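You operate a simulated robot arm through the tools that you are given. There is no shell and no other tool.

The job below is to be done with a simulated robot arm. You get a single attempt, and the scene is never put back.

Task
Move the green bench's hose to the RETURN socket and run the pump again.
Fine: wheel to SHUT, then pump off, then turn the old lock lever to FREE and leave it so; the new one at TIGHT before the pump starts; end with the wheel at LOW, no drips.

Only the result counts: the job must be done as asked and must still hold three seconds after the hand-in. Knocking over, shifting, dropping, spilling or breaking anything else fails it.

Robot
A 7-joint arm with a two-finger parallel gripper, fixed in place. Base frame: the origin is at the foot of the arm, x ahead of it, y to its left, z up; the work surface is at about z = 835. Lengths are in mm, angles in degrees, forces in N, time in s.
Its first joint turns from -166.0 to 166.0 degrees. Payload 4.4 kg.
The tool frame sits at the grasp point between the pads (the TCP): z along the fingers, y along the line on which they close. The tips reach 23 mm beyond it. Largest opening 94 mm; finger width 38, thickness 10; the body of the gripper, 54 by 96 mm, starts 39 mm behind the TCP.
Orientation is that of the tool frame in the base frame, as a unit quaternion [w, x, y, z]. With the fingers straight down and closing along the base's y, the tool's x points along the base's -x, its y along +y and its z along -z.

Tools
- The arm moves only by the tool jog_arm. Its argument "increments" is one flat list of numbers, 7 for each row, row after row: the shift along the tool's x, y, z in cm, then the turn, a rotation vector about the tool's x, y, z in degrees, then the opening, from 0 (shut) to 1 (fully open). In form: [tx, ty, tz, ax, ay, az, fingers, tx, ty, tz, ax, ay, az, fingers, ...]. A call has 1 to 20 rows; each row is the pose to reach, as a shift and turn from the pose commanded when the call began, along the tool's axes at that moment. Each row takes 0.2 s and may step no farther than 50 mm and 8.6 degrees from the row before; otherwise, or with a gripper value out of range, the whole call is refused. Where a pose cannot be reached the arm comes as near as it can. A force on the tool above 90 N (or 10 N above the force at the start of the call, whichever is more), or a blocked arm, ends the call early, and 0.2 s more pass. The fingers move at their own pace (about 72 mm/s each) and stop on an object; they squeeze with about 42 N. The grip force told is the motor's: it shows also when the fingers shut on nothing. Time passes only in rows, and 0.2 s behind the last, so rows that repeat a pose let the fingers close. It gives the time, the measured TCP pose, the force on the tool (base axes), the opening and the grip force at its end, in the units of the frame above (readings bear some noise), with the torque about the TCP (base axes, N m) and any sound that the robot's microphone picked up, and new pictures: "show" is both (left out), scene, wrist or none.
- Cameras (640 x 400 px; columns grow to the right, rows downward): "scene" is fixed at [406.9, 651.5, 1395.3]; the picture's right is [-0.59, -0.81, 0.00], its down [-0.59, 0.43, -0.69] and it looks along [0.56, -0.40, -0.73] (base axes); focal length 264 px, centre (320, 200). "wrist" rides on the gripper at [86, 16, -74] in the tool frame; the picture's right is [-0.18, 0.98, 0.00], its down [-0.58, -0.11, -0.81] and it looks along [-0.79, -0.15, 0.59] (tool axes); focal length 243 px, centre (320, 200). There is no depth. A picture from a camera that has moved, and an enlarged one, comes with that camera's place and axes in the base frame and with its lens. The place of the scene camera against the robot may be out by one fixed shift of up to 12 mm in any direction.
- enlarge(camera, box): a new picture of the part [left, top, right, bottom] of that camera's present view, enlarged. It takes no simulated time.
- finish_job(): hands the job in; it is judged then, once.

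Places have to be worked out from the pictures, the camera data and where the tool is seen. Open the gripper and draw the arm clear of the work before you hand the job in, unless the task says otherwise.

The tools are called after "Request:" by a JSON object that holds its "method" and its "body". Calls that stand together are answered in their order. jog_arm: Moves the arm, as the interface text tells. Its arguments: {"type":"object","properties":{"increments":{"type":"array","items":{"type":"number"}},"show":{"type":"string","enum":["both","scene","wrist","none"]}},"required":["increments"]} The other tools are called the same way: enlarge (camera, box) takes an enlarged picture of a part of a camera's view; finish_job () hands the job in.

At the start:

```text
time_s: 0.0
ee_pos: [836.0, 221.3, 1118.5]
tool_rot: [-0.001, 0.0, 1.0, -0.001]
contact_force: [-0.1, 0.8, -0.6]
moment: [-0.03, 0.02, -0.02]
opening: 94.2
gripper_force: 0.0
```

scene: 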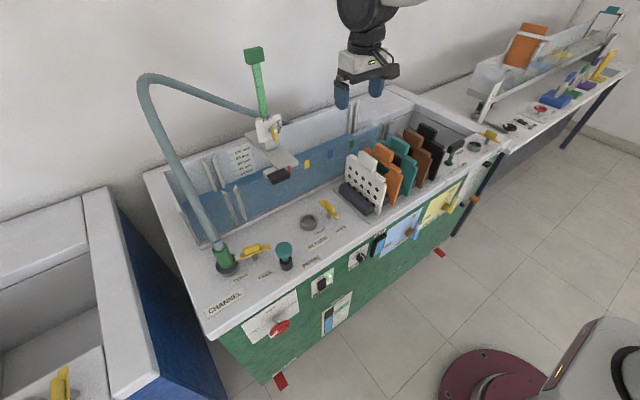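
wrist: 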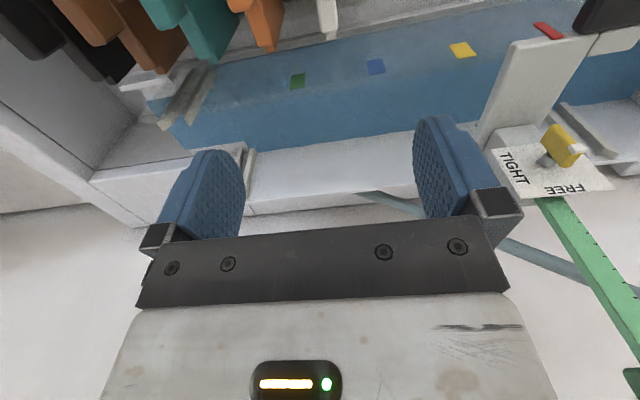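

I start by studying the bench in close-up: the hose plug, the lock levers, the wheel and the pump switch.

Request:
{"method": "enlarge", "body": {"camera": "scene", "box": [190, 180, 350, 280]}}

Request:
{"method": "enlarge", "body": {"camera": "scene", "box": [230, 250, 390, 350]}}

Request:
{"method": "enlarge", "body": {"camera": "scene", "box": [340, 120, 500, 220]}}

Request:
{"method": "enlarge", "body": {"camera": "scene", "box": [220, 40, 380, 140]}}

Request:
{"method": "enlarge", "body": {"camera": "scene", "box": [220, 110, 380, 210]}}

```text
4.00 times, centred on (270, 230) of scene
camera zoom: at [406.9, 651.5, 1395.3], right [-0.59, -0.81, 0.0], down [-0.59, 0.43, -0.69], along [0.56, -0.4, -0.73], focal length 1056 px, centre (520, 80)
```

zoom: 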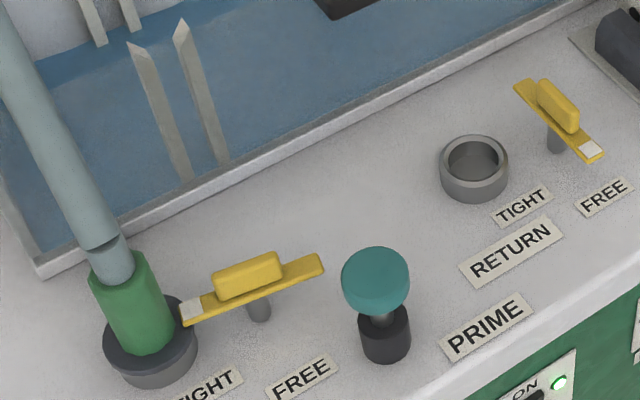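

```text
4.00 times, centred on (310, 300) of scene
camera zoom: at [406.9, 651.5, 1395.3], right [-0.59, -0.81, 0.0], down [-0.59, 0.43, -0.69], along [0.56, -0.4, -0.73], focal length 1056 px, centre (360, -200)
```

zoom: 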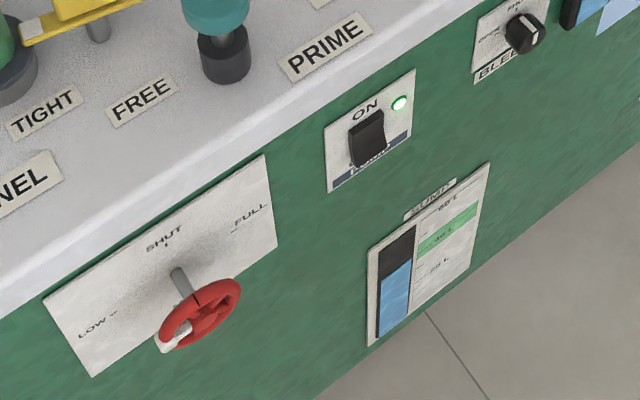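

```text
4.00 times, centred on (420, 170) of scene
camera zoom: at [406.9, 651.5, 1395.3], right [-0.59, -0.81, 0.0], down [-0.59, 0.43, -0.69], along [0.56, -0.4, -0.73], focal length 1056 px, centre (-80, 320)
```

zoom: 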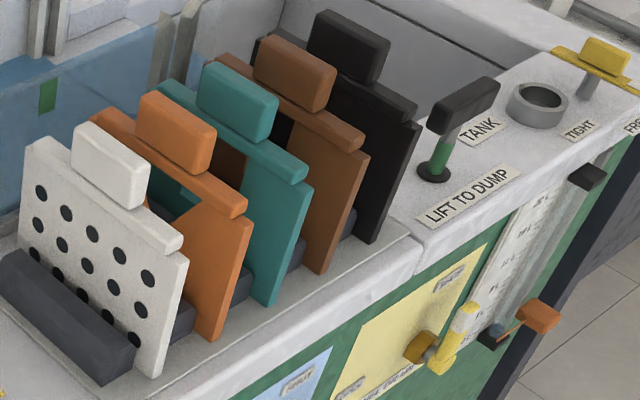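

```text
4.00 times, centred on (300, 90) of scene
camera zoom: at [406.9, 651.5, 1395.3], right [-0.59, -0.81, 0.0], down [-0.59, 0.43, -0.69], along [0.56, -0.4, -0.73], focal length 1056 px, centre (400, 640)
```

zoom: 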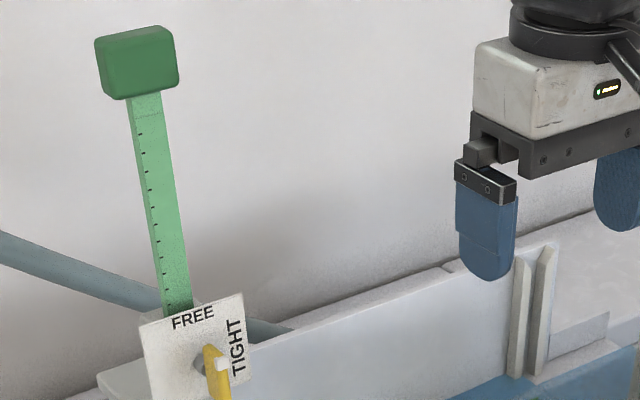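

```text
4.00 times, centred on (300, 160) of scene
camera zoom: at [406.9, 651.5, 1395.3], right [-0.59, -0.81, 0.0], down [-0.59, 0.43, -0.69], along [0.56, -0.4, -0.73], focal length 1056 px, centre (400, 360)
```

zoom: 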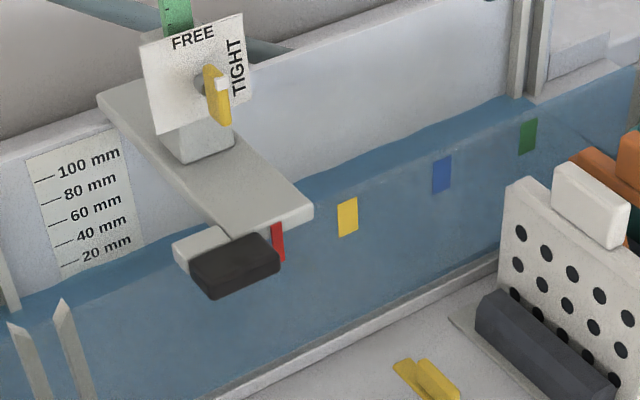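

The bench runs along the base's y, with its front face towards the robot. The hose plug is near (778, 644), the RETURN socket near (775, 421), and the wheel and pump switch are on the front face at z≈710-730. I'll pull back in front of the bench without changing the tool's orientation, so the wrist camera can see the front panel.

Request:
{"method": "jog_arm", "body": {"increments": [3.51, 3.08, 0, 0, 0, 0, 1, 7.02, 6.16, 0, 0, 0, 0, 1, 10.53, 9.24, 0, 0, 0, 0, 1, 14.04, 12.32, 0, 0, 0, 0, 1, 17.55, 15.4, 0, 0, 0, 0, 1, 21.06, 18.48, 0, 0, 0, 0, 1, 24.57, 21.56, 0, 0, 0, 0, 1, 28.08, 24.64, 0, 0, 0, 0, 1, 31.59, 27.72, 0, 0, 0, 0, 1, 35.1, 30.8, 0, 0, 0, 0, 1, 38.6, 33.9, 0, 0, 0, 0, 1, 38.6, 33.9, 4.4, 0, 0, 0, 1, 38.6, 33.9, 8.8, 0, 0, 0, 1, 38.6, 33.9, 13.2, 0, 0, 0, 1, 38.6, 33.9, 17.6, 0, 0, 0, 1, 38.6, 33.9, 21.8, 0, 0, 0, 1]}}

```text
time_s: 3.4
ee_pos: [451.2, 560.5, 900.5]
tool_rot: [0.0, 0.0, 1.0, 0.0]
contact_force: [-0.3, 0.2, 1.0]
moment: [0.02, 0.01, 0.01]
opening: 93.9
gripper_force: 0.0
camera wrist: at [365.1, 576.8, 976.4], right [0.18, 0.98, 0.0], down [0.58, -0.11, 0.81], along [0.79, -0.15, -0.59], focal length 243 px, centre (320, 200)
```

scene: 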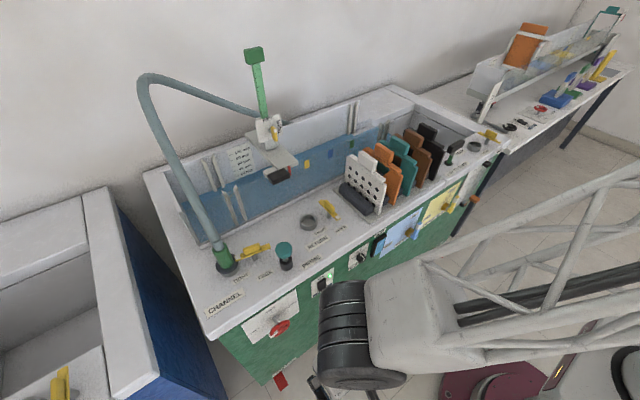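
wrist: 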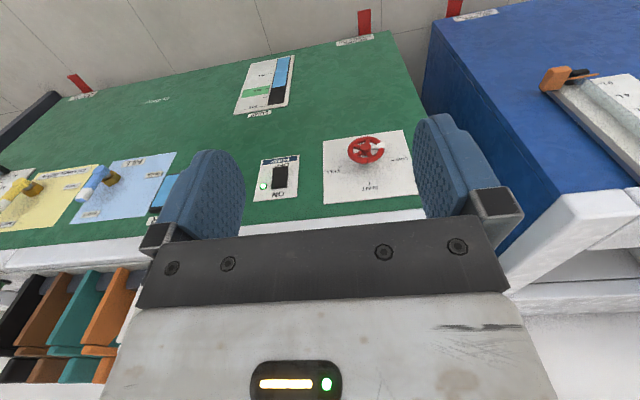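

The wrist view is upside down, with the picture's right along +y. It shows the wheel, the rocker with its lit lamp, and a blue bench beside at larger y, which I must keep clear of. I'll zoom in on the panel.

Request:
{"method": "enlarge", "body": {"camera": "wrist", "box": [310, 120, 438, 200]}}

Request:
{"method": "enlarge", "body": {"camera": "wrist", "box": [228, 140, 324, 200]}}

Request:
{"method": "enlarge", "body": {"camera": "scene", "box": [0, 180, 320, 380]}}

Request:
{"method": "enlarge", "body": {"camera": "scene", "box": [230, 290, 326, 350]}}

```text
5.00 times, centred on (374, 160) of wrist
camera zoom: at [365.1, 576.8, 976.4], right [0.18, 0.98, 0.0], down [0.58, -0.11, 0.81], along [0.79, -0.15, -0.59], focal length 1213 px, centre (50, 400)
```

zoom: 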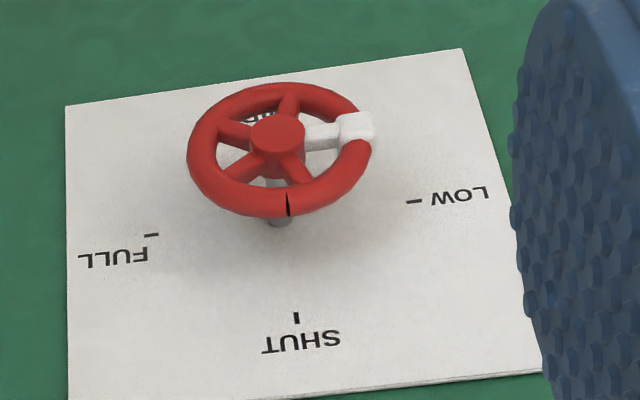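

```text
6.67 times, centred on (276, 170) of wrist
camera zoom: at [365.1, 576.8, 976.4], right [0.18, 0.98, 0.0], down [0.58, -0.11, 0.81], along [0.79, -0.15, -0.59], focal length 1618 px, centre (613, 400)
```

zoom: 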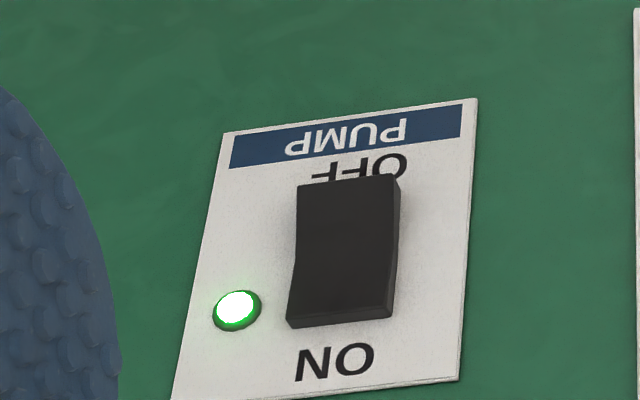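

```text
2.00 times, centred on (160, 280) of scene
camera zoom: at [406.9, 651.5, 1395.3], right [-0.59, -0.81, 0.0], down [-0.59, 0.43, -0.69], along [0.56, -0.4, -0.73], focal length 528 px, centre (640, 40)
```

zoom: 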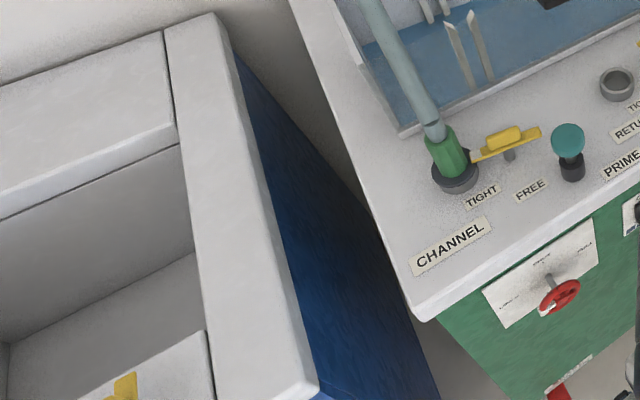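

```text
6.67 times, centred on (278, 320) of scene
camera zoom: at [406.9, 651.5, 1395.3], right [-0.59, -0.81, 0.0], down [-0.59, 0.43, -0.69], along [0.56, -0.4, -0.73], focal length 1759 px, centre (600, -600)
```

zoom: 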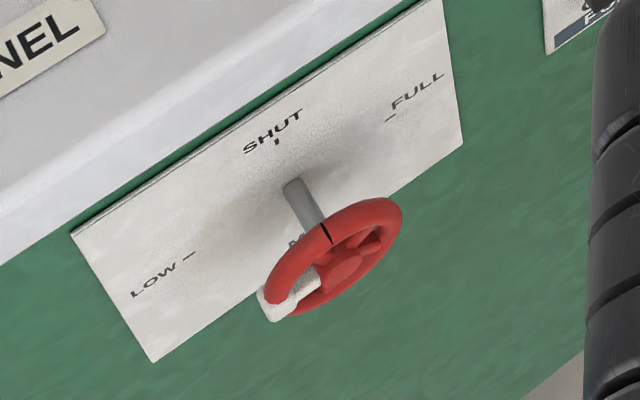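

The wheel carries both a white spoke-block, towards LOW, and a black notch on the rim, towards SHUT. I'll compare it with the other benches' controls to see which one is the pointer.

Request:
{"method": "enlarge", "body": {"camera": "scene", "box": [490, 60, 640, 150]}}

Request:
{"method": "enlarge", "body": {"camera": "wrist", "box": [346, 130, 394, 160]}}

Request:
{"method": "enlarge", "body": {"camera": "wrist", "box": [480, 40, 640, 140]}}

Request:
{"method": "enlarge", "body": {"camera": "wrist", "box": [0, 140, 190, 260]}}

Request:
{"method": "enlarge", "body": {"camera": "wrist", "box": [200, 30, 400, 155]}}

```text
4.27 times, centred on (565, 105) of scene
camera zoom: at [406.9, 651.5, 1395.3], right [-0.59, -0.81, 0.0], down [-0.59, 0.43, -0.69], along [0.56, -0.4, -0.73], focal length 1126 px, centre (-725, 605)
```

zoom: 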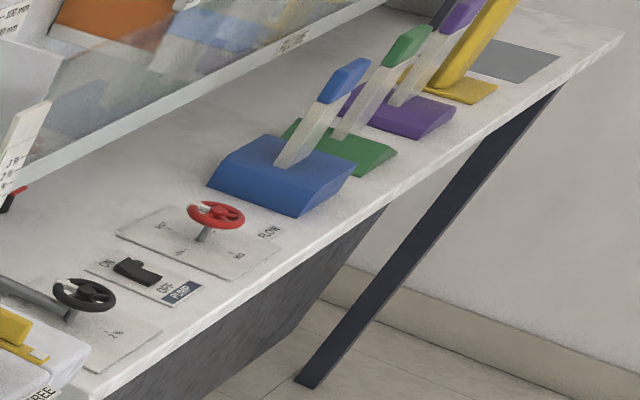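

```text
13.33 times, centred on (370, 145) of wrist
camera zoom: at [365.1, 576.8, 976.4], right [0.18, 0.98, 0.0], down [0.58, -0.11, 0.81], along [0.79, -0.15, -0.59], focal length 3235 px, centre (-347, 933)
```

zoom: 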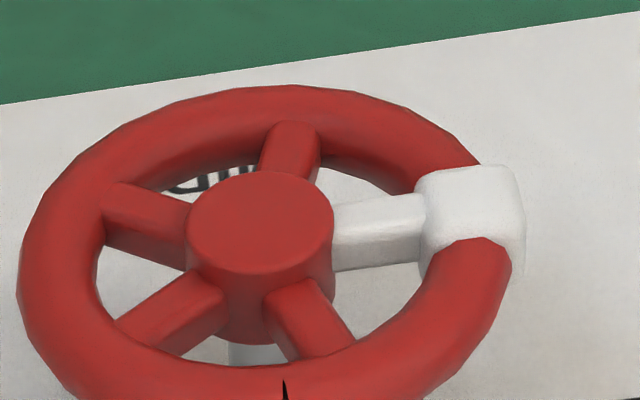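

```text
4.00 times, centred on (560, 90) of wrist
camera zoom: at [365.1, 576.8, 976.4], right [0.18, 0.98, 0.0], down [0.58, -0.11, 0.81], along [0.79, -0.15, -0.59], focal length 970 px, centre (-640, 640)
```

zoom: 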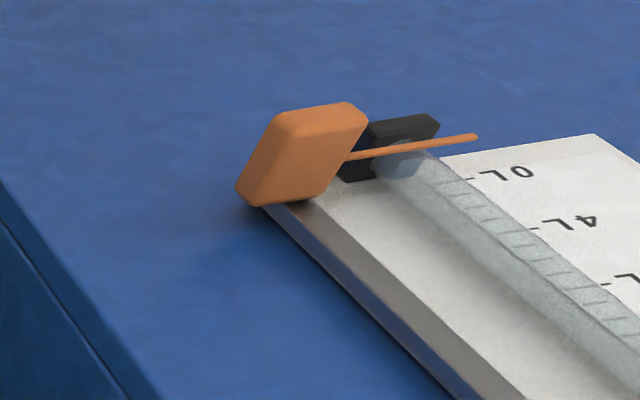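

```text
3.33 times, centred on (95, 200) of wrist
camera zoom: at [365.1, 576.8, 976.4], right [0.18, 0.98, 0.0], down [0.58, -0.11, 0.81], along [0.79, -0.15, -0.59], focal length 809 px, centre (1070, 200)
```

zoom: 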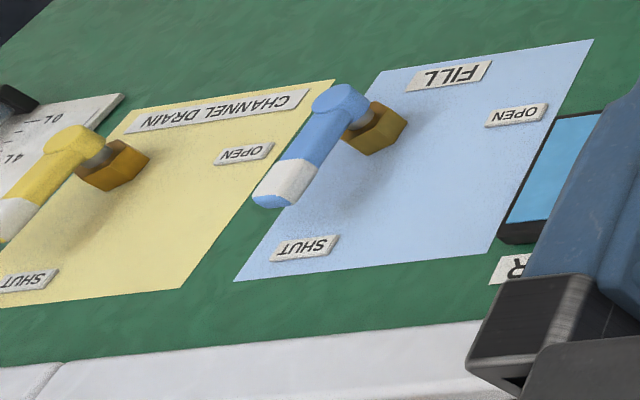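

```text
3.20 times, centred on (300, 92) of wrist
camera zoom: at [365.1, 576.8, 976.4], right [0.18, 0.98, 0.0], down [0.58, -0.11, 0.81], along [0.79, -0.15, -0.59], focal length 776 px, centre (384, 544)
```

zoom: 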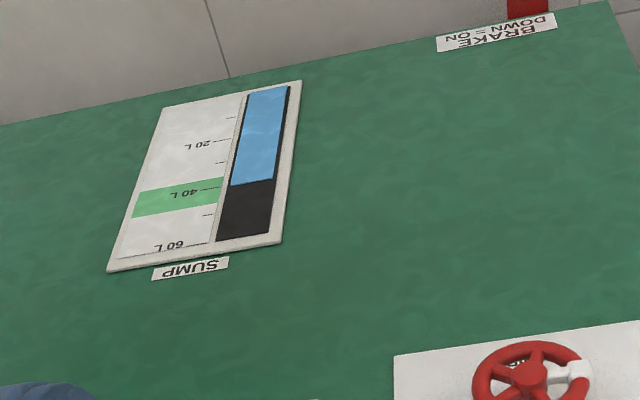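

The white marks are the pointers on every lever, so the wheel's white spoke pointing to LOW is its present setting. Triangulating both cameras puts the wheel axis at y≈600, z≈667, with its rim at x≈650 (Ø62) and the panel at x≈684. I'll turn the tool to point along +x, with the fingers one above the other, in front of the wheel.

Request:
{"method": "jog_arm", "body": {"increments": [-0.325, 0.263, 1.337, 4.619, -4.619, -4.619, 1, -0.651, 0.527, 2.673, 9.237, -9.237, -9.237, 1, -0.976, 0.79, 4.01, 13.856, -13.856, -13.856, 1, -1.301, 1.053, 5.347, 18.475, -18.475, -18.475, 1, -1.627, 1.317, 6.683, 23.093, -23.093, -23.093, 1, -1.952, 1.58, 8.02, 27.712, -27.712, -27.712, 1, -2.277, 1.843, 9.357, 32.331, -32.331, -32.331, 1, -2.603, 2.107, 10.693, 36.949, -36.949, -36.949, 1, -2.928, 2.37, 12.03, 41.568, -41.568, -41.568, 1, -3.253, 2.633, 13.367, 46.187, -46.187, -46.187, 1, -3.579, 2.897, 14.703, 50.805, -50.805, -50.805, 1, -3.904, 3.16, 16.04, 55.424, -55.424, -55.424, 1, -4.229, 3.423, 17.377, 60.043, -60.043, -60.043, 1, -4.555, 3.687, 18.713, 64.661, -64.661, -64.661, 1, -4.88, 3.95, 20.05, 69.28, -69.28, -69.28, 1]}}

```text
time_s: 6.6
ee_pos: [500.1, 599.5, 700.1]
tool_rot: [0.501, -0.5, 0.499, -0.499]
contact_force: [0.6, 0.7, -0.8]
moment: [0.01, 0.04, -0.01]
opening: 93.8
gripper_force: 0.0
camera wrist: at [426.3, 512.8, 684.8], right [0.0, 0.18, -0.98], down [-0.81, 0.58, 0.11], along [0.59, 0.79, 0.15], focal length 243 px, centre (320, 200)
```

scene: 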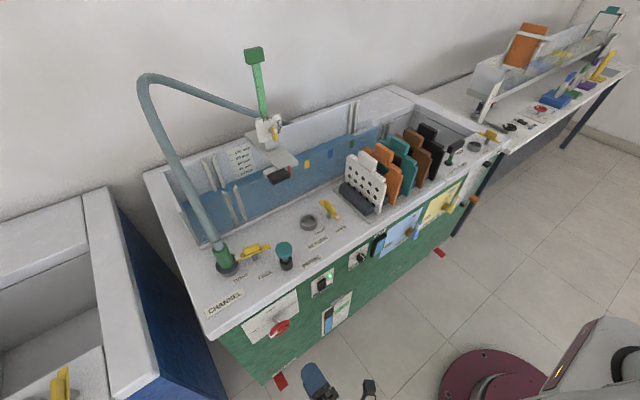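
wrist: 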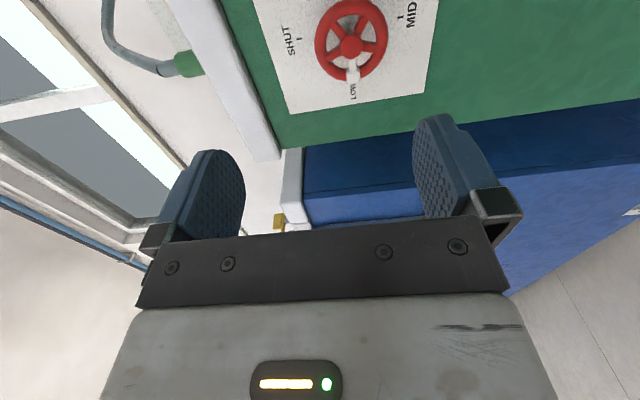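

The arm reached the pose exactly, and the dial now reads SHUT at the top, LOW at +y and MID at the bottom. I'll check the wheel's details from this side.

Request:
{"method": "enlarge", "body": {"camera": "wrist", "box": [250, 0, 442, 120]}}

```text
3.33 times, centred on (346, 60) of wrist
camera zoom: at [426.3, 512.8, 684.8], right [0.0, 0.18, -0.98], down [-0.81, 0.58, 0.11], along [0.59, 0.79, 0.15], focal length 809 px, centre (233, 667)
```

zoom: 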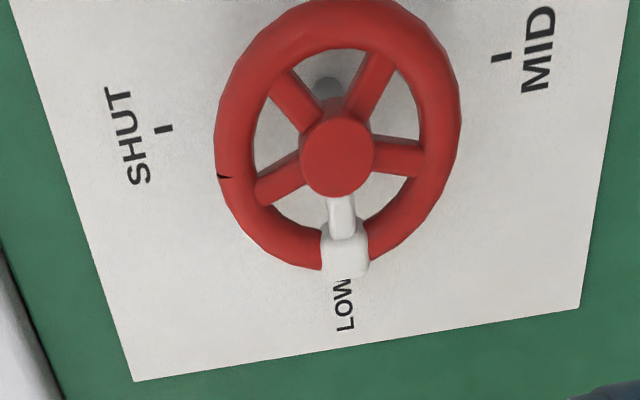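

Two wrist views agree on the hub front at (638, 599, 676) and the panel at x≈677. I'll come in coaxially to x=640 with the fingers open above and below the rim.

Request:
{"method": "jog_arm", "body": {"increments": [0.05, 2.5, 2.5, 0, 0, 0, 1, 0.05, 2.5, 6.0, 0, 0, 0, 1, 0.05, 2.5, 9.0, 0, 0, 0, 1, 0.05, 2.5, 12.0, 0, 0, 0, 1, 0.05, 2.5, 13.9, 0, 0, 0, 1]}}

```text
time_s: 7.8
ee_pos: [638.6, 597.7, 676.8]
tool_rot: [0.501, -0.499, 0.501, -0.499]
contact_force: [-0.3, 0.2, -0.3]
moment: [0.0, -0.01, -0.02]
opening: 93.9
gripper_force: 0.2
camera wrist: at [565.0, 512.1, 661.4], right [0.0, 0.18, -0.98], down [-0.81, 0.58, 0.11], along [0.59, 0.79, 0.15], focal length 243 px, centre (320, 200)
```

scene: 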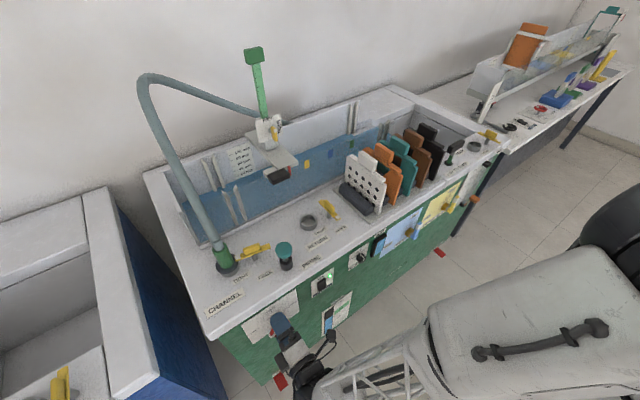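
wrist: 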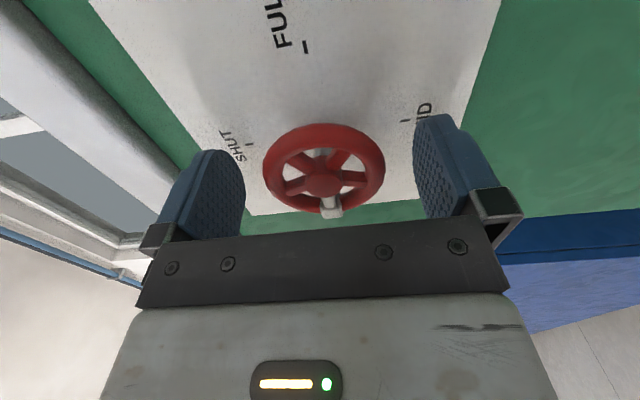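

The wheel sits centred on the TCP between the fingers, so I'll close on the rim.

Request:
{"method": "jog_arm", "body": {"increments": [0, -0.1, 0, 0, 0, 0, 0.75, 0, -0.1, 0, 0, 0, 0, 0.5, 0, -0.1, 0, 0, 0, 0, 0.3, 0, -0.1, 0, 0, 0, 0, 0.3], "show": "wrist"}}

```text
time_s: 8.8
ee_pos: [638.7, 598.2, 674.6]
tool_rot: [-0.499, 0.501, -0.5, 0.5]
contact_force: [20.1, -0.3, -35.9]
moment: [-0.07, 0.05, 0.55]
opening: 60.0
gripper_force: 45.3
camera wrist: at [565.1, 511.2, 660.2], right [0.0, 0.18, -0.98], down [-0.81, 0.58, 0.11], along [0.59, 0.79, 0.15], focal length 243 px, centre (320, 200)
```

wrist: 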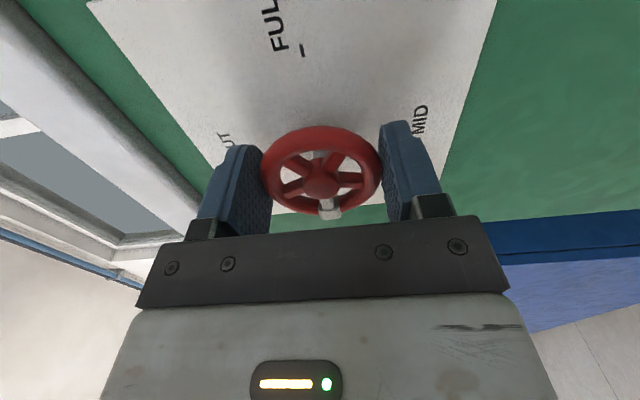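

The rim is held at 60 mm. The force on the tool is about -36 N in z, so the wheel axis is a little lower than my command. I'll ease the tool down by 2 mm and read again.

Request:
{"method": "jog_arm", "body": {"increments": [0, 0.1, 0, 0, 0, 0, 0.3, 0, 0.2, 0, 0, 0, 0, 0.3], "show": "none"}}

```text
time_s: 9.4
ee_pos: [637.8, 597.9, 674.6]
tool_rot: [-0.5, 0.499, -0.5, 0.501]
contact_force: [-2.9, -36.4, 1.1]
moment: [0.0, 0.66, -0.46]
opening: 59.9
gripper_force: 44.9
```

Request:
{"method": "jog_arm", "body": {"increments": [0, 0, 0, 0, 0, 0, 0.3], "show": "none"}}

```text
time_s: 9.8
ee_pos: [639.0, 599.0, 675.7]
tool_rot: [0.5, -0.5, 0.501, -0.499]
contact_force: [-4.3, -38.4, 6.2]
moment: [0.03, -0.02, -0.7]
opening: 59.4
gripper_force: 45.2
```

Force on the tool is now mainly -38 N in y. I'll ease 2 mm towards -y (tool +x) to relieve it.

Request:
{"method": "jog_arm", "body": {"increments": [0.1, 0, 0, 0, 0, 0, 0.3, 0.2, 0, 0, 0, 0, 0, 0.3], "show": "none"}}

```text
time_s: 10.4
ee_pos: [638.0, 597.8, 675.4]
tool_rot: [0.501, -0.5, 0.5, -0.499]
contact_force: [10.0, -4.0, -6.1]
moment: [-0.01, 0.18, -1.07]
opening: 59.9
gripper_force: 44.6
```

Forces are now small. I turn the wheel clockwise about the tool axis, first 45°, and check that it follows.

Request:
{"method": "jog_arm", "body": {"increments": [0, 0, 0, 0, 0, 5, 0.3, 0, 0, 0, 0, 0, 10, 0.3, 0, 0, 0, 0, 0, 15, 0.3, 0, 0, 0, 0, 0, 20, 0.3, 0, 0, 0, 0, 0, 25, 0.3, 0, 0, 0, 0, 0, 30, 0.3, 0, 0, 0, 0, 0, 35, 0.3, 0, 0, 0, 0, 0, 40, 0.3, 0, 0, 0, 0, 0, 45, 0.3], "show": "wrist"}}

```text
time_s: 12.4
ee_pos: [638.1, 595.2, 670.7]
tool_rot: [0.653, -0.271, 0.654, -0.27]
contact_force: [36.2, 37.9, -68.2]
moment: [-0.43, -0.25, -0.54]
opening: 59.1
gripper_force: 45.1
camera wrist: at [564.3, 546.7, 600.0], right [0.0, 0.82, -0.57], down [-0.81, 0.33, 0.49], along [0.59, 0.46, 0.66], focal length 243 px, centre (320, 200)
```

wrist: 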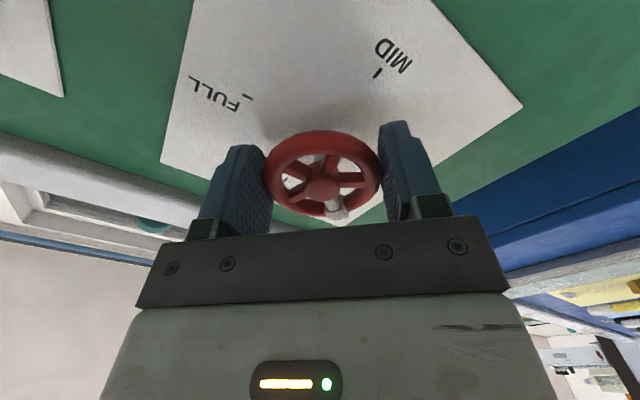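

The wheel follows; its white spoke keeps its place between the fingers. Side forces have built up, so I'll ease the tool towards +y and -z to relieve them before continuing.

Request:
{"method": "jog_arm", "body": {"increments": [0.05, 0.2, 0.05, 0, 0, 0, 0.3, 0.1, 0.39, 0.1, 0, 0, 0, 0.3], "show": "none"}}

```text
time_s: 13.0
ee_pos: [640.6, 598.0, 673.0]
tool_rot: [0.654, -0.269, 0.653, -0.272]
contact_force: [-38.3, -55.3, 25.7]
moment: [0.23, -0.62, -0.66]
opening: 58.6
gripper_force: 45.0
```

Slightly over-corrected; I take back about half.

Request:
{"method": "jog_arm", "body": {"increments": [0.01, -0.15, -0.05, 0, 0, 0, 0.3, 0.01, -0.15, -0.05, 0, 0, 0, 0.3], "show": "none"}}

```text
time_s: 13.6
ee_pos: [639.9, 597.0, 672.9]
tool_rot: [0.654, -0.27, 0.653, -0.27]
contact_force: [-2.1, -43.0, 14.0]
moment: [0.15, -0.39, -0.74]
opening: 58.7
gripper_force: 44.7
```

Request:
{"method": "jog_arm", "body": {"increments": [0.07, -0.07, 0, 0, 0, 0, 0.3, 0.07, -0.07, 0, 0, 0, 5, 0.3, 0.07, -0.07, 0, 0, 0, 10, 0.3, 0.07, -0.07, 0, 0, 0, 15, 0.3, 0.07, -0.07, 0, 0, 0, 20, 0.3, 0.07, -0.07, 0, 0, 0, 25, 0.3], "show": "wrist"}}

```text
time_s: 15.0
ee_pos: [639.7, 599.3, 671.6]
tool_rot: [0.697, -0.123, 0.696, -0.121]
contact_force: [43.5, 58.7, -23.6]
moment: [-0.16, 0.03, -0.74]
opening: 59.1
gripper_force: 44.6
camera wrist: at [565.6, 584.8, 586.1], right [0.0, 0.99, -0.16], down [-0.81, 0.09, 0.58], along [0.59, 0.13, 0.8], focal length 243 px, centre (320, 200)
```

wrist: 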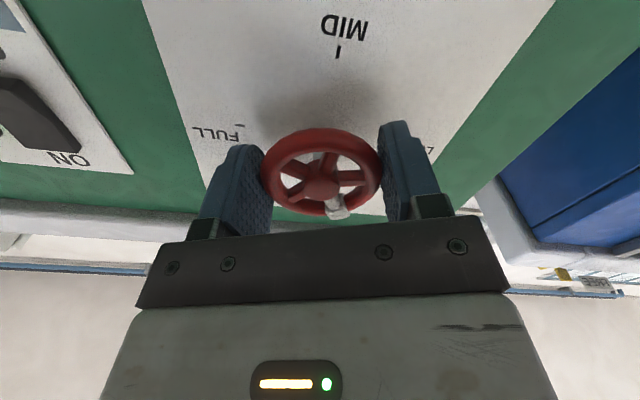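

Request:
{"method": "jog_arm", "body": {"increments": [0.0, 0.12, 0.05, 0, 0, 0, 0.3, 0, 0.12, 0.05, 0, 0, 5, 0.3, 0, 0.12, 0.05, 0, 0, 10, 0.3, 0, 0.12, 0.05, 0, 0, 15, 0.3, 0, 0.12, 0.05, 0, 0, 20, 0.3], "show": "wrist"}}

Request:
{"method": "enlarge", "body": {"camera": "wrist", "box": [240, 110, 400, 220]}}

```text
time_s: 16.0
ee_pos: [638.9, 598.6, 671.0]
tool_rot: [0.706, -0.043, 0.706, -0.041]
contact_force: [9.3, 22.3, -15.5]
moment: [-0.08, 0.63, 0.16]
opening: 58.7
gripper_force: 44.9
stopped in row 4: the force on the tool passed its limit at 96 N (the readings are from after the stop); the commanded pose is now the measured one
camera wrist: at [565.4, 605.6, 585.2], right [0.0, 1.0, 0.07], down [-0.81, -0.04, 0.59], along [0.59, -0.05, 0.8], focal length 243 px, centre (320, 200)
```

wrist: 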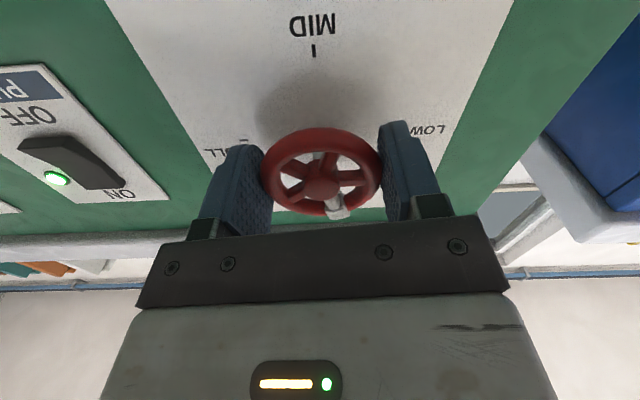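

```text
3.64 times, centred on (320, 165) of wrist
camera zoom: at [565.4, 605.6, 585.2], right [0.0, 1.0, 0.07], down [-0.81, -0.04, 0.59], along [0.59, -0.05, 0.8], focal length 882 px, centre (320, 327)
```

zoom: 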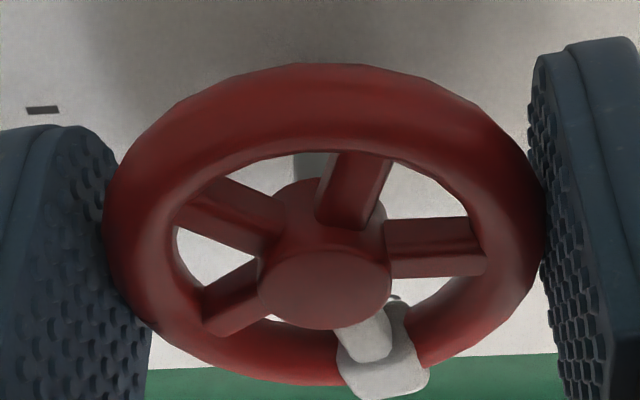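

The tool has turned to about 7° short of vertical, but the pointer lags and is still roughly 18° from SHUT. The grip centre also drifted about 4 mm below the wheel axis. I'll let go, recentre at z≈675, wind the tool back and regrip.

Request:
{"method": "jog_arm", "body": {"increments": [0, 0, 0, 0, 0, 0, 0.9, 0, 0, 0, 0, 0, 0, 0.9, -0.2, 0, 0, 0, 0, -7, 0.9, -0.4, 0, 0.1, 0, 0, -14, 0.9, -0.4, 0, 0.1, 0, 0, -21, 0.9, -0.4, 0, 0.1, 0, 0, -28, 0.9], "show": "wrist"}}

Request:
{"method": "enlarge", "body": {"camera": "wrist", "box": [240, 110, 400, 220]}}

```text
time_s: 17.4
ee_pos: [640.3, 600.7, 676.2]
tool_rot: [0.675, -0.212, 0.674, -0.211]
contact_force: [0.2, -0.2, -0.1]
moment: [0.05, 0.0, -0.04]
opening: 84.5
gripper_force: 0.0
camera wrist: at [566.4, 563.9, 597.4], right [0.0, 0.91, -0.41], down [-0.81, 0.24, 0.54], along [0.59, 0.33, 0.74], focal length 243 px, centre (320, 200)
```

wrist: 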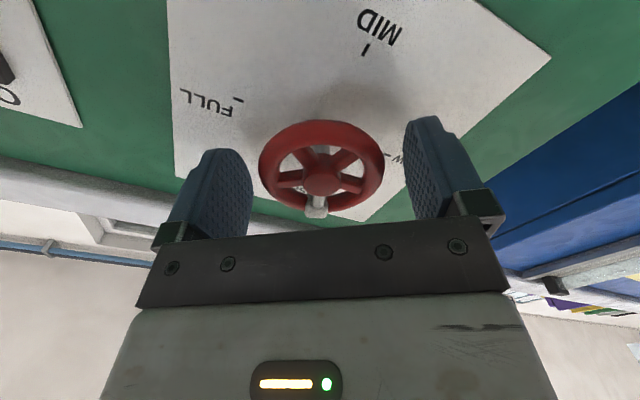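

```text
3.64 times, centred on (320, 165) of wrist
camera zoom: at [566.4, 563.9, 597.4], right [0.0, 0.91, -0.41], down [-0.81, 0.24, 0.54], along [0.59, 0.33, 0.74], focal length 882 px, centre (320, 327)
```

zoom: 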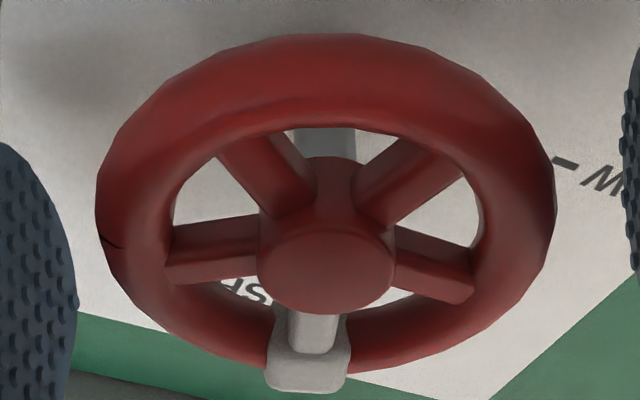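

The wheel stayed where I left it, about 20° short of SHUT, and the TCP is back on its axis. I'll regrip and turn 24° clockwise.

Request:
{"method": "jog_arm", "body": {"increments": [0, 0, 0, 0, 0, 0, 0.6, 0, 0, 0, 0, 0, 0, 0.3, 0, 0, 0, 0, 0, 0, 0.3, 0, 0, 0, 0, 0, 0, 0.3, 0, 0, 0, 0, 0, 5, 0.3, 0, 0, 0, 0, 0, 10, 0.3, 0, 0, 0, 0, 0, 15, 0.3, 0, 0, 0, 0, 0, 20, 0.3, 0, 0, 0, 0, 0, 24, 0.3], "show": "wrist"}}

Request:
{"method": "enlarge", "body": {"camera": "wrist", "box": [240, 110, 400, 220]}}

```text
time_s: 19.4
ee_pos: [639.6, 599.3, 673.9]
tool_rot: [0.704, -0.068, 0.704, -0.064]
contact_force: [11.1, 57.7, -41.9]
moment: [-1.24, 0.02, -0.13]
opening: 58.6
gripper_force: 44.9
camera wrist: at [565.9, 599.6, 588.2], right [0.0, 1.0, 0.0], down [-0.81, 0.0, 0.59], along [0.59, 0.0, 0.81], focal length 243 px, centre (320, 200)
```

wrist: 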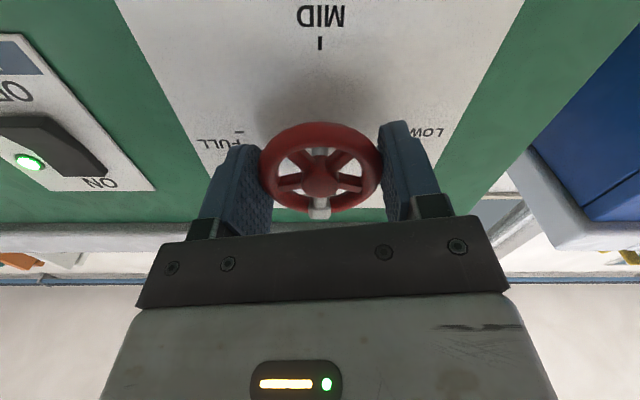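

```text
3.64 times, centred on (320, 165) of wrist
camera zoom: at [565.9, 599.6, 588.2], right [0.0, 1.0, 0.0], down [-0.81, 0.0, 0.59], along [0.59, 0.0, 0.81], focal length 882 px, centre (320, 327)
```

zoom: 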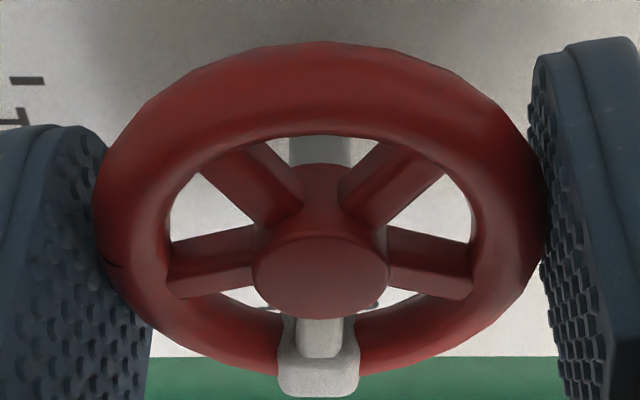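

The camera is now level with the wheel axis, and the white spoke points straight up at SHUT. The turning torque has also risen to -1.24 N·m, as at a stop. I'll turn 3° more to seat it, then let go and look.

Request:
{"method": "jog_arm", "body": {"increments": [0, 0, 0, 0, 0, 3, 0.3, 0, 0, 0, 0, 0, 3, 0.3, 0, 0, 0, 0, 0, 1, 0.3, 0, 0, 0, 0, 0, 1, 0.9, 0, 0, 0, 0, 0, 1, 0.9], "show": "wrist"}}

Request:
{"method": "enlarge", "body": {"camera": "wrist", "box": [240, 110, 400, 220]}}

```text
time_s: 20.6
ee_pos: [640.9, 599.0, 676.6]
tool_rot: [0.705, -0.06, 0.704, -0.059]
contact_force: [-0.9, 0.0, -0.2]
moment: [-0.03, -0.05, -0.02]
opening: 84.8
gripper_force: 0.1
camera wrist: at [567.2, 600.7, 589.7], right [0.0, 1.0, 0.02], down [-0.81, -0.01, 0.59], along [0.59, -0.01, 0.81], focal length 243 px, centre (320, 200)
```

wrist: 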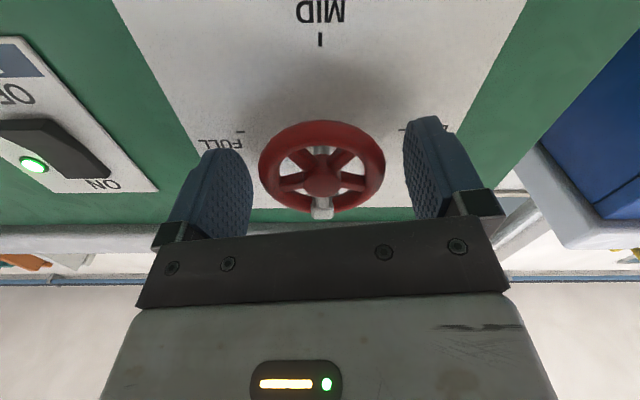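

```text
3.64 times, centred on (320, 165) of wrist
camera zoom: at [567.2, 600.7, 589.7], right [0.0, 1.0, 0.02], down [-0.81, -0.01, 0.59], along [0.59, -0.01, 0.81], focal length 882 px, centre (320, 327)
```

zoom: 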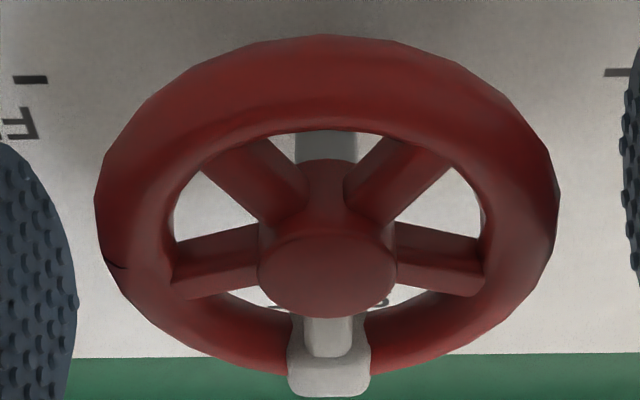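

The wheel holds at SHUT. Next I back off, close the fingers and line them up in front of the rocker, estimated at y≈446 with its centre at z≈688 and the OFF half below.

Request:
{"method": "jog_arm", "body": {"increments": [0, 0, -4, 0, 0, 0, 0.9, 0, 0, -8, 0, 0, 0, 0.9, 0, 0, -11, 0, 0, 0, 0.9, 0.74, -3.75, -11, 0, 0, 2.5, 0.5, 1.49, -7.51, -11, 0, 0, 5, 0, 2.23, -11.26, -11, 0, 0, 7.5, 0, 2.97, -15.02, -11, 0, 0, 9.7, 0], "show": "both"}}

Request:
{"method": "enlarge", "body": {"camera": "wrist", "box": [220, 60, 412, 180]}}

Request:
{"method": "enlarge", "body": {"camera": "scene", "box": [230, 250, 390, 350]}}

```text
time_s: 22.2
ee_pos: [531.2, 447.1, 673.1]
tool_rot: [0.708, 0.0, 0.706, 0.003]
contact_force: [0.5, -0.4, 0.1]
moment: [-0.03, 0.0, 0.04]
opening: 0.1
gripper_force: 42.4
camera wrist: at [457.6, 463.4, 586.6], right [0.0, 0.98, 0.18], down [-0.81, -0.11, 0.58], along [0.59, -0.15, 0.79], focal length 243 px, centre (320, 200)
```

scene: 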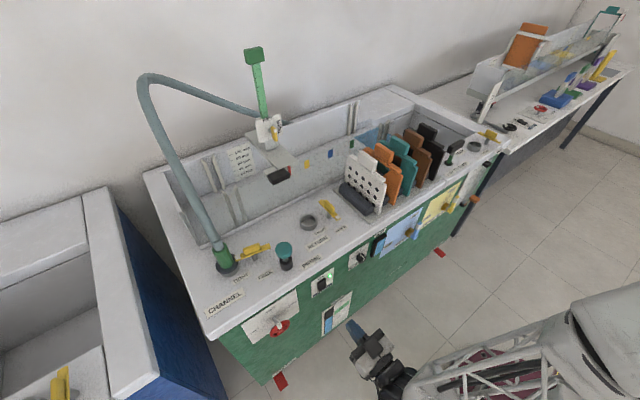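
wrist: 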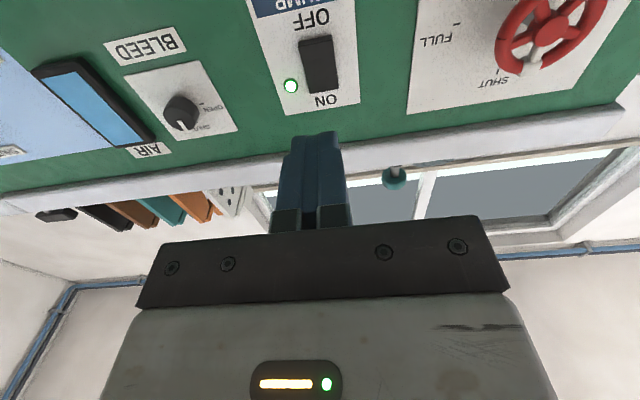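

```text
3.33 times, centred on (316, 120) of wrist
camera zoom: at [457.6, 463.4, 586.6], right [0.0, 0.98, 0.18], down [-0.81, -0.11, 0.58], along [0.59, -0.15, 0.79], focal length 809 px, centre (333, 467)
```

zoom: 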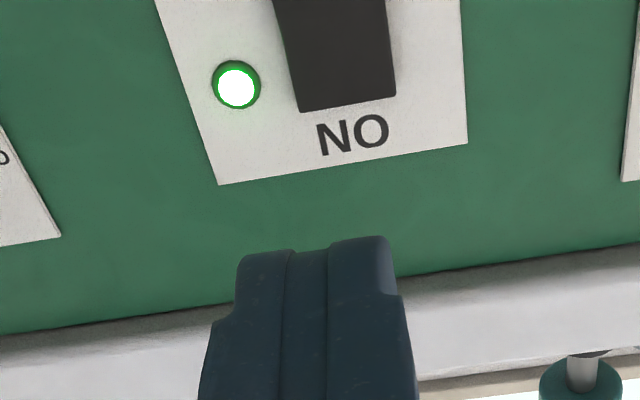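

```text
4.00 times, centred on (310, 300) of scene
camera zoom: at [406.9, 651.5, 1395.3], right [-0.59, -0.81, 0.0], down [-0.59, 0.43, -0.69], along [0.56, -0.4, -0.73], focal length 1056 px, centre (360, -200)
```

zoom: 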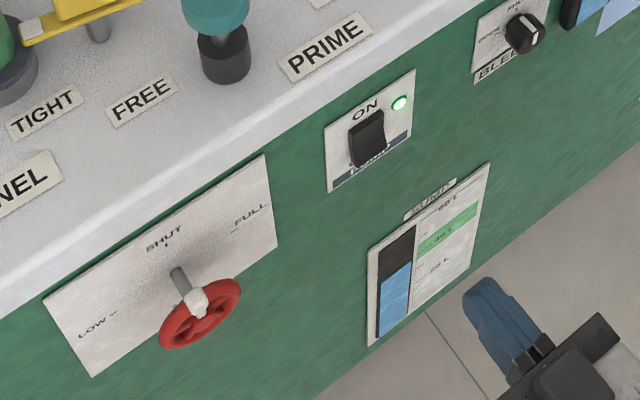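

The channel water has gone down, so SHUT really closed the flow. I'll triangulate the rocker better from this closer view.

Request:
{"method": "enlarge", "body": {"camera": "wrist", "box": [240, 0, 400, 100]}}

Request:
{"method": "enlarge", "body": {"camera": "wrist", "box": [20, 20, 260, 170]}}

```text
4.00 times, centred on (320, 50) of wrist
camera zoom: at [457.6, 463.4, 586.6], right [0.0, 0.98, 0.18], down [-0.81, -0.11, 0.58], along [0.59, -0.15, 0.79], focal length 970 px, centre (320, 800)
```

zoom: 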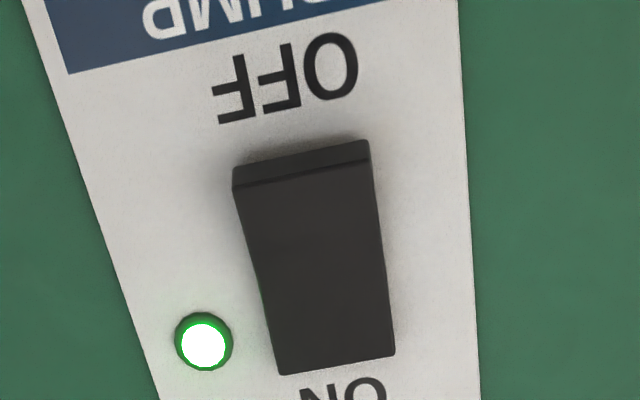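

```text
2.67 times, centred on (140, 95) of wrist
camera zoom: at [457.6, 463.4, 586.6], right [0.0, 0.98, 0.18], down [-0.81, -0.11, 0.58], along [0.59, -0.15, 0.79], focal length 647 px, centre (800, 480)
```

zoom: 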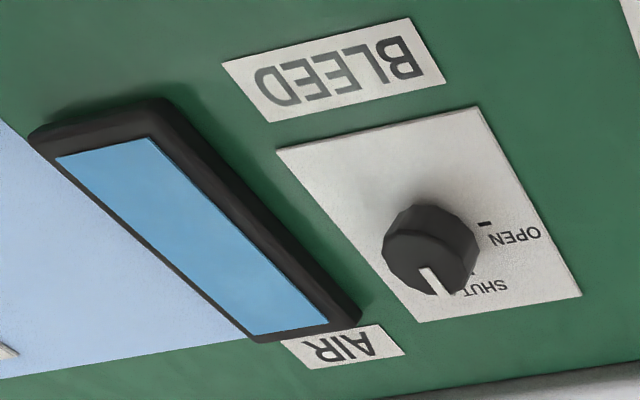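

Rocker triangulated: the ON end is at (675, 445, 708) and depressed, and the OFF end at (670, 445, 665) stands proud. I'll advance the closed tips to just short of it at z≈670, then press in small steps.

Request:
{"method": "jog_arm", "body": {"increments": [0.15, -0.15, 4, 0, 0, 0, 0, 0.15, -0.15, 8, 0, 0, 0, 0, 0.15, -0.15, 11, 0, 0, 0, 0, 0.15, -0.15, 11.4, 0, 0, 0, 0, 0.15, -0.15, 11.6, 0, 0, 0, 0, 0.15, -0.15, 11.8, 0, 0, 0, 0, 0.15, -0.15, 12.0, 0, 0, 0, 0], "show": "both"}}

```text
time_s: 23.8
ee_pos: [646.5, 445.9, 671.3]
tool_rot: [0.708, -0.002, 0.706, 0.001]
contact_force: [-36.1, -5.2, 18.7]
moment: [0.06, -1.0, -0.22]
opening: 0.1
gripper_force: 42.3
heard: click
stopped in row 7: the force on the tool passed its limit at 105 N (the readings are from after the stop); the commanded pose is now the measured one
camera wrist: at [573.0, 461.4, 585.9], right [-0.01, 0.98, 0.18], down [-0.81, -0.11, 0.58], along [0.59, -0.14, 0.79], focal length 243 px, centre (320, 200)
```

scene: 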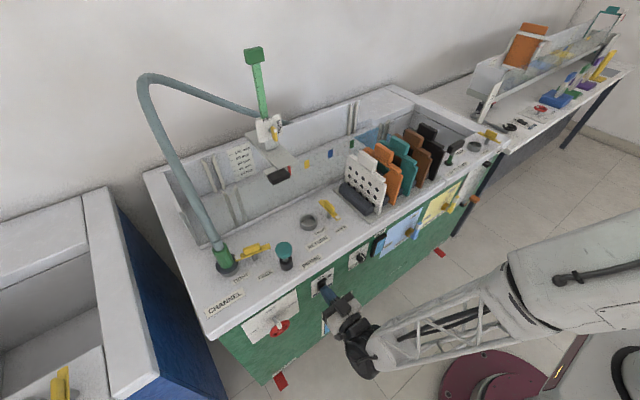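
wrist: 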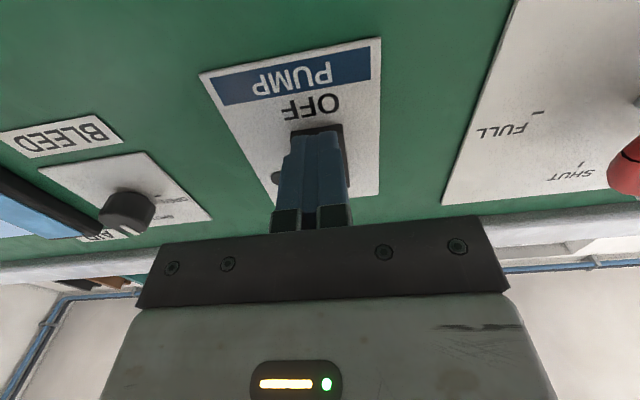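

A click was heard and the lamp looks dark, so I'll back straight off and confirm.

Request:
{"method": "jog_arm", "body": {"increments": [0, 0, -2, 0, 0, 0, 0, 0, 0, -6, 0, 0, 0, 0, 0, 0, -10, 0, 0, 0, 0, 0, 0, -13, 0, 0, 0, 0], "show": "both"}}

Request:
{"method": "enlarge", "body": {"camera": "scene", "box": [230, 250, 390, 350]}}

Request:
{"method": "enlarge", "body": {"camera": "wrist", "box": [240, 0, 400, 100]}}

```text
time_s: 24.8
ee_pos: [516.7, 444.5, 671.8]
tool_rot: [0.708, -0.003, 0.707, 0.001]
contact_force: [-0.4, 0.1, 0.5]
moment: [0.01, 0.0, -0.04]
opening: 0.1
gripper_force: 42.2
camera wrist: at [444.1, 460.9, 586.0], right [0.0, 0.98, 0.18], down [-0.81, -0.11, 0.58], along [0.59, -0.14, 0.79], focal length 243 px, centre (320, 200)
```

scene: 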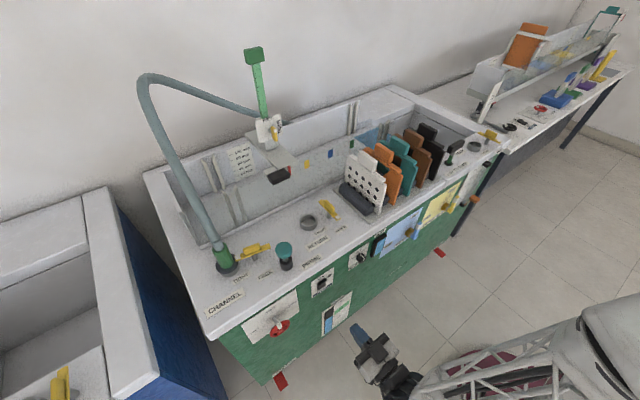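
wrist: 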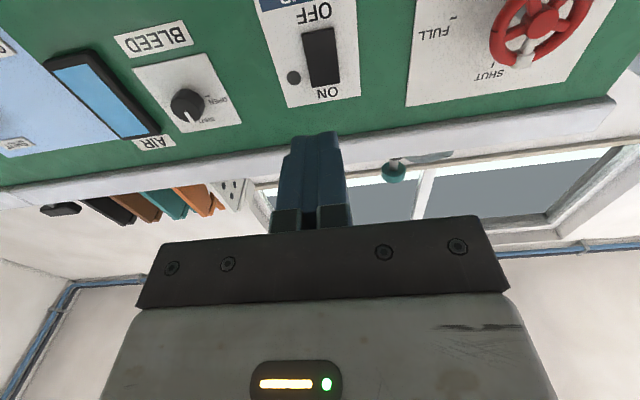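

```text
4.00 times, centred on (310, 300) of scene
camera zoom: at [406.9, 651.5, 1395.3], right [-0.59, -0.81, 0.0], down [-0.59, 0.43, -0.69], along [0.56, -0.4, -0.73], focal length 1056 px, centre (360, -200)
```

zoom: 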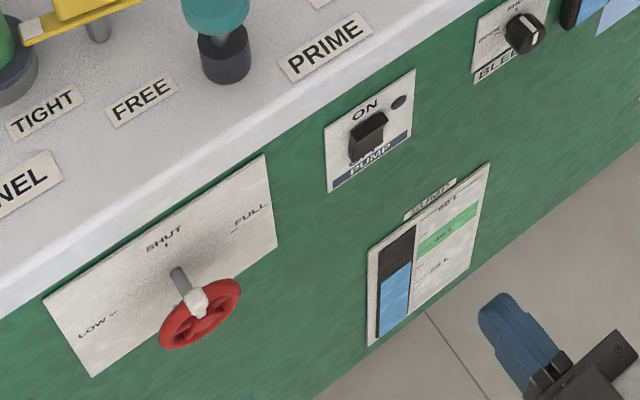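

```text
4.00 times, centred on (320, 50) of wrist
camera zoom: at [444.1, 460.9, 586.0], right [0.0, 0.98, 0.18], down [-0.81, -0.11, 0.58], along [0.59, -0.14, 0.79], focal length 970 px, centre (320, 800)
```

zoom: 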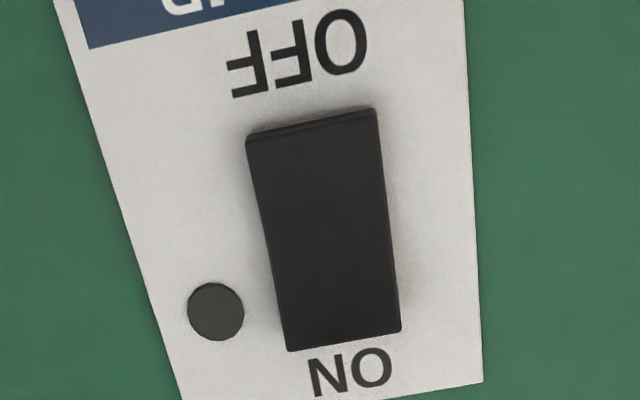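

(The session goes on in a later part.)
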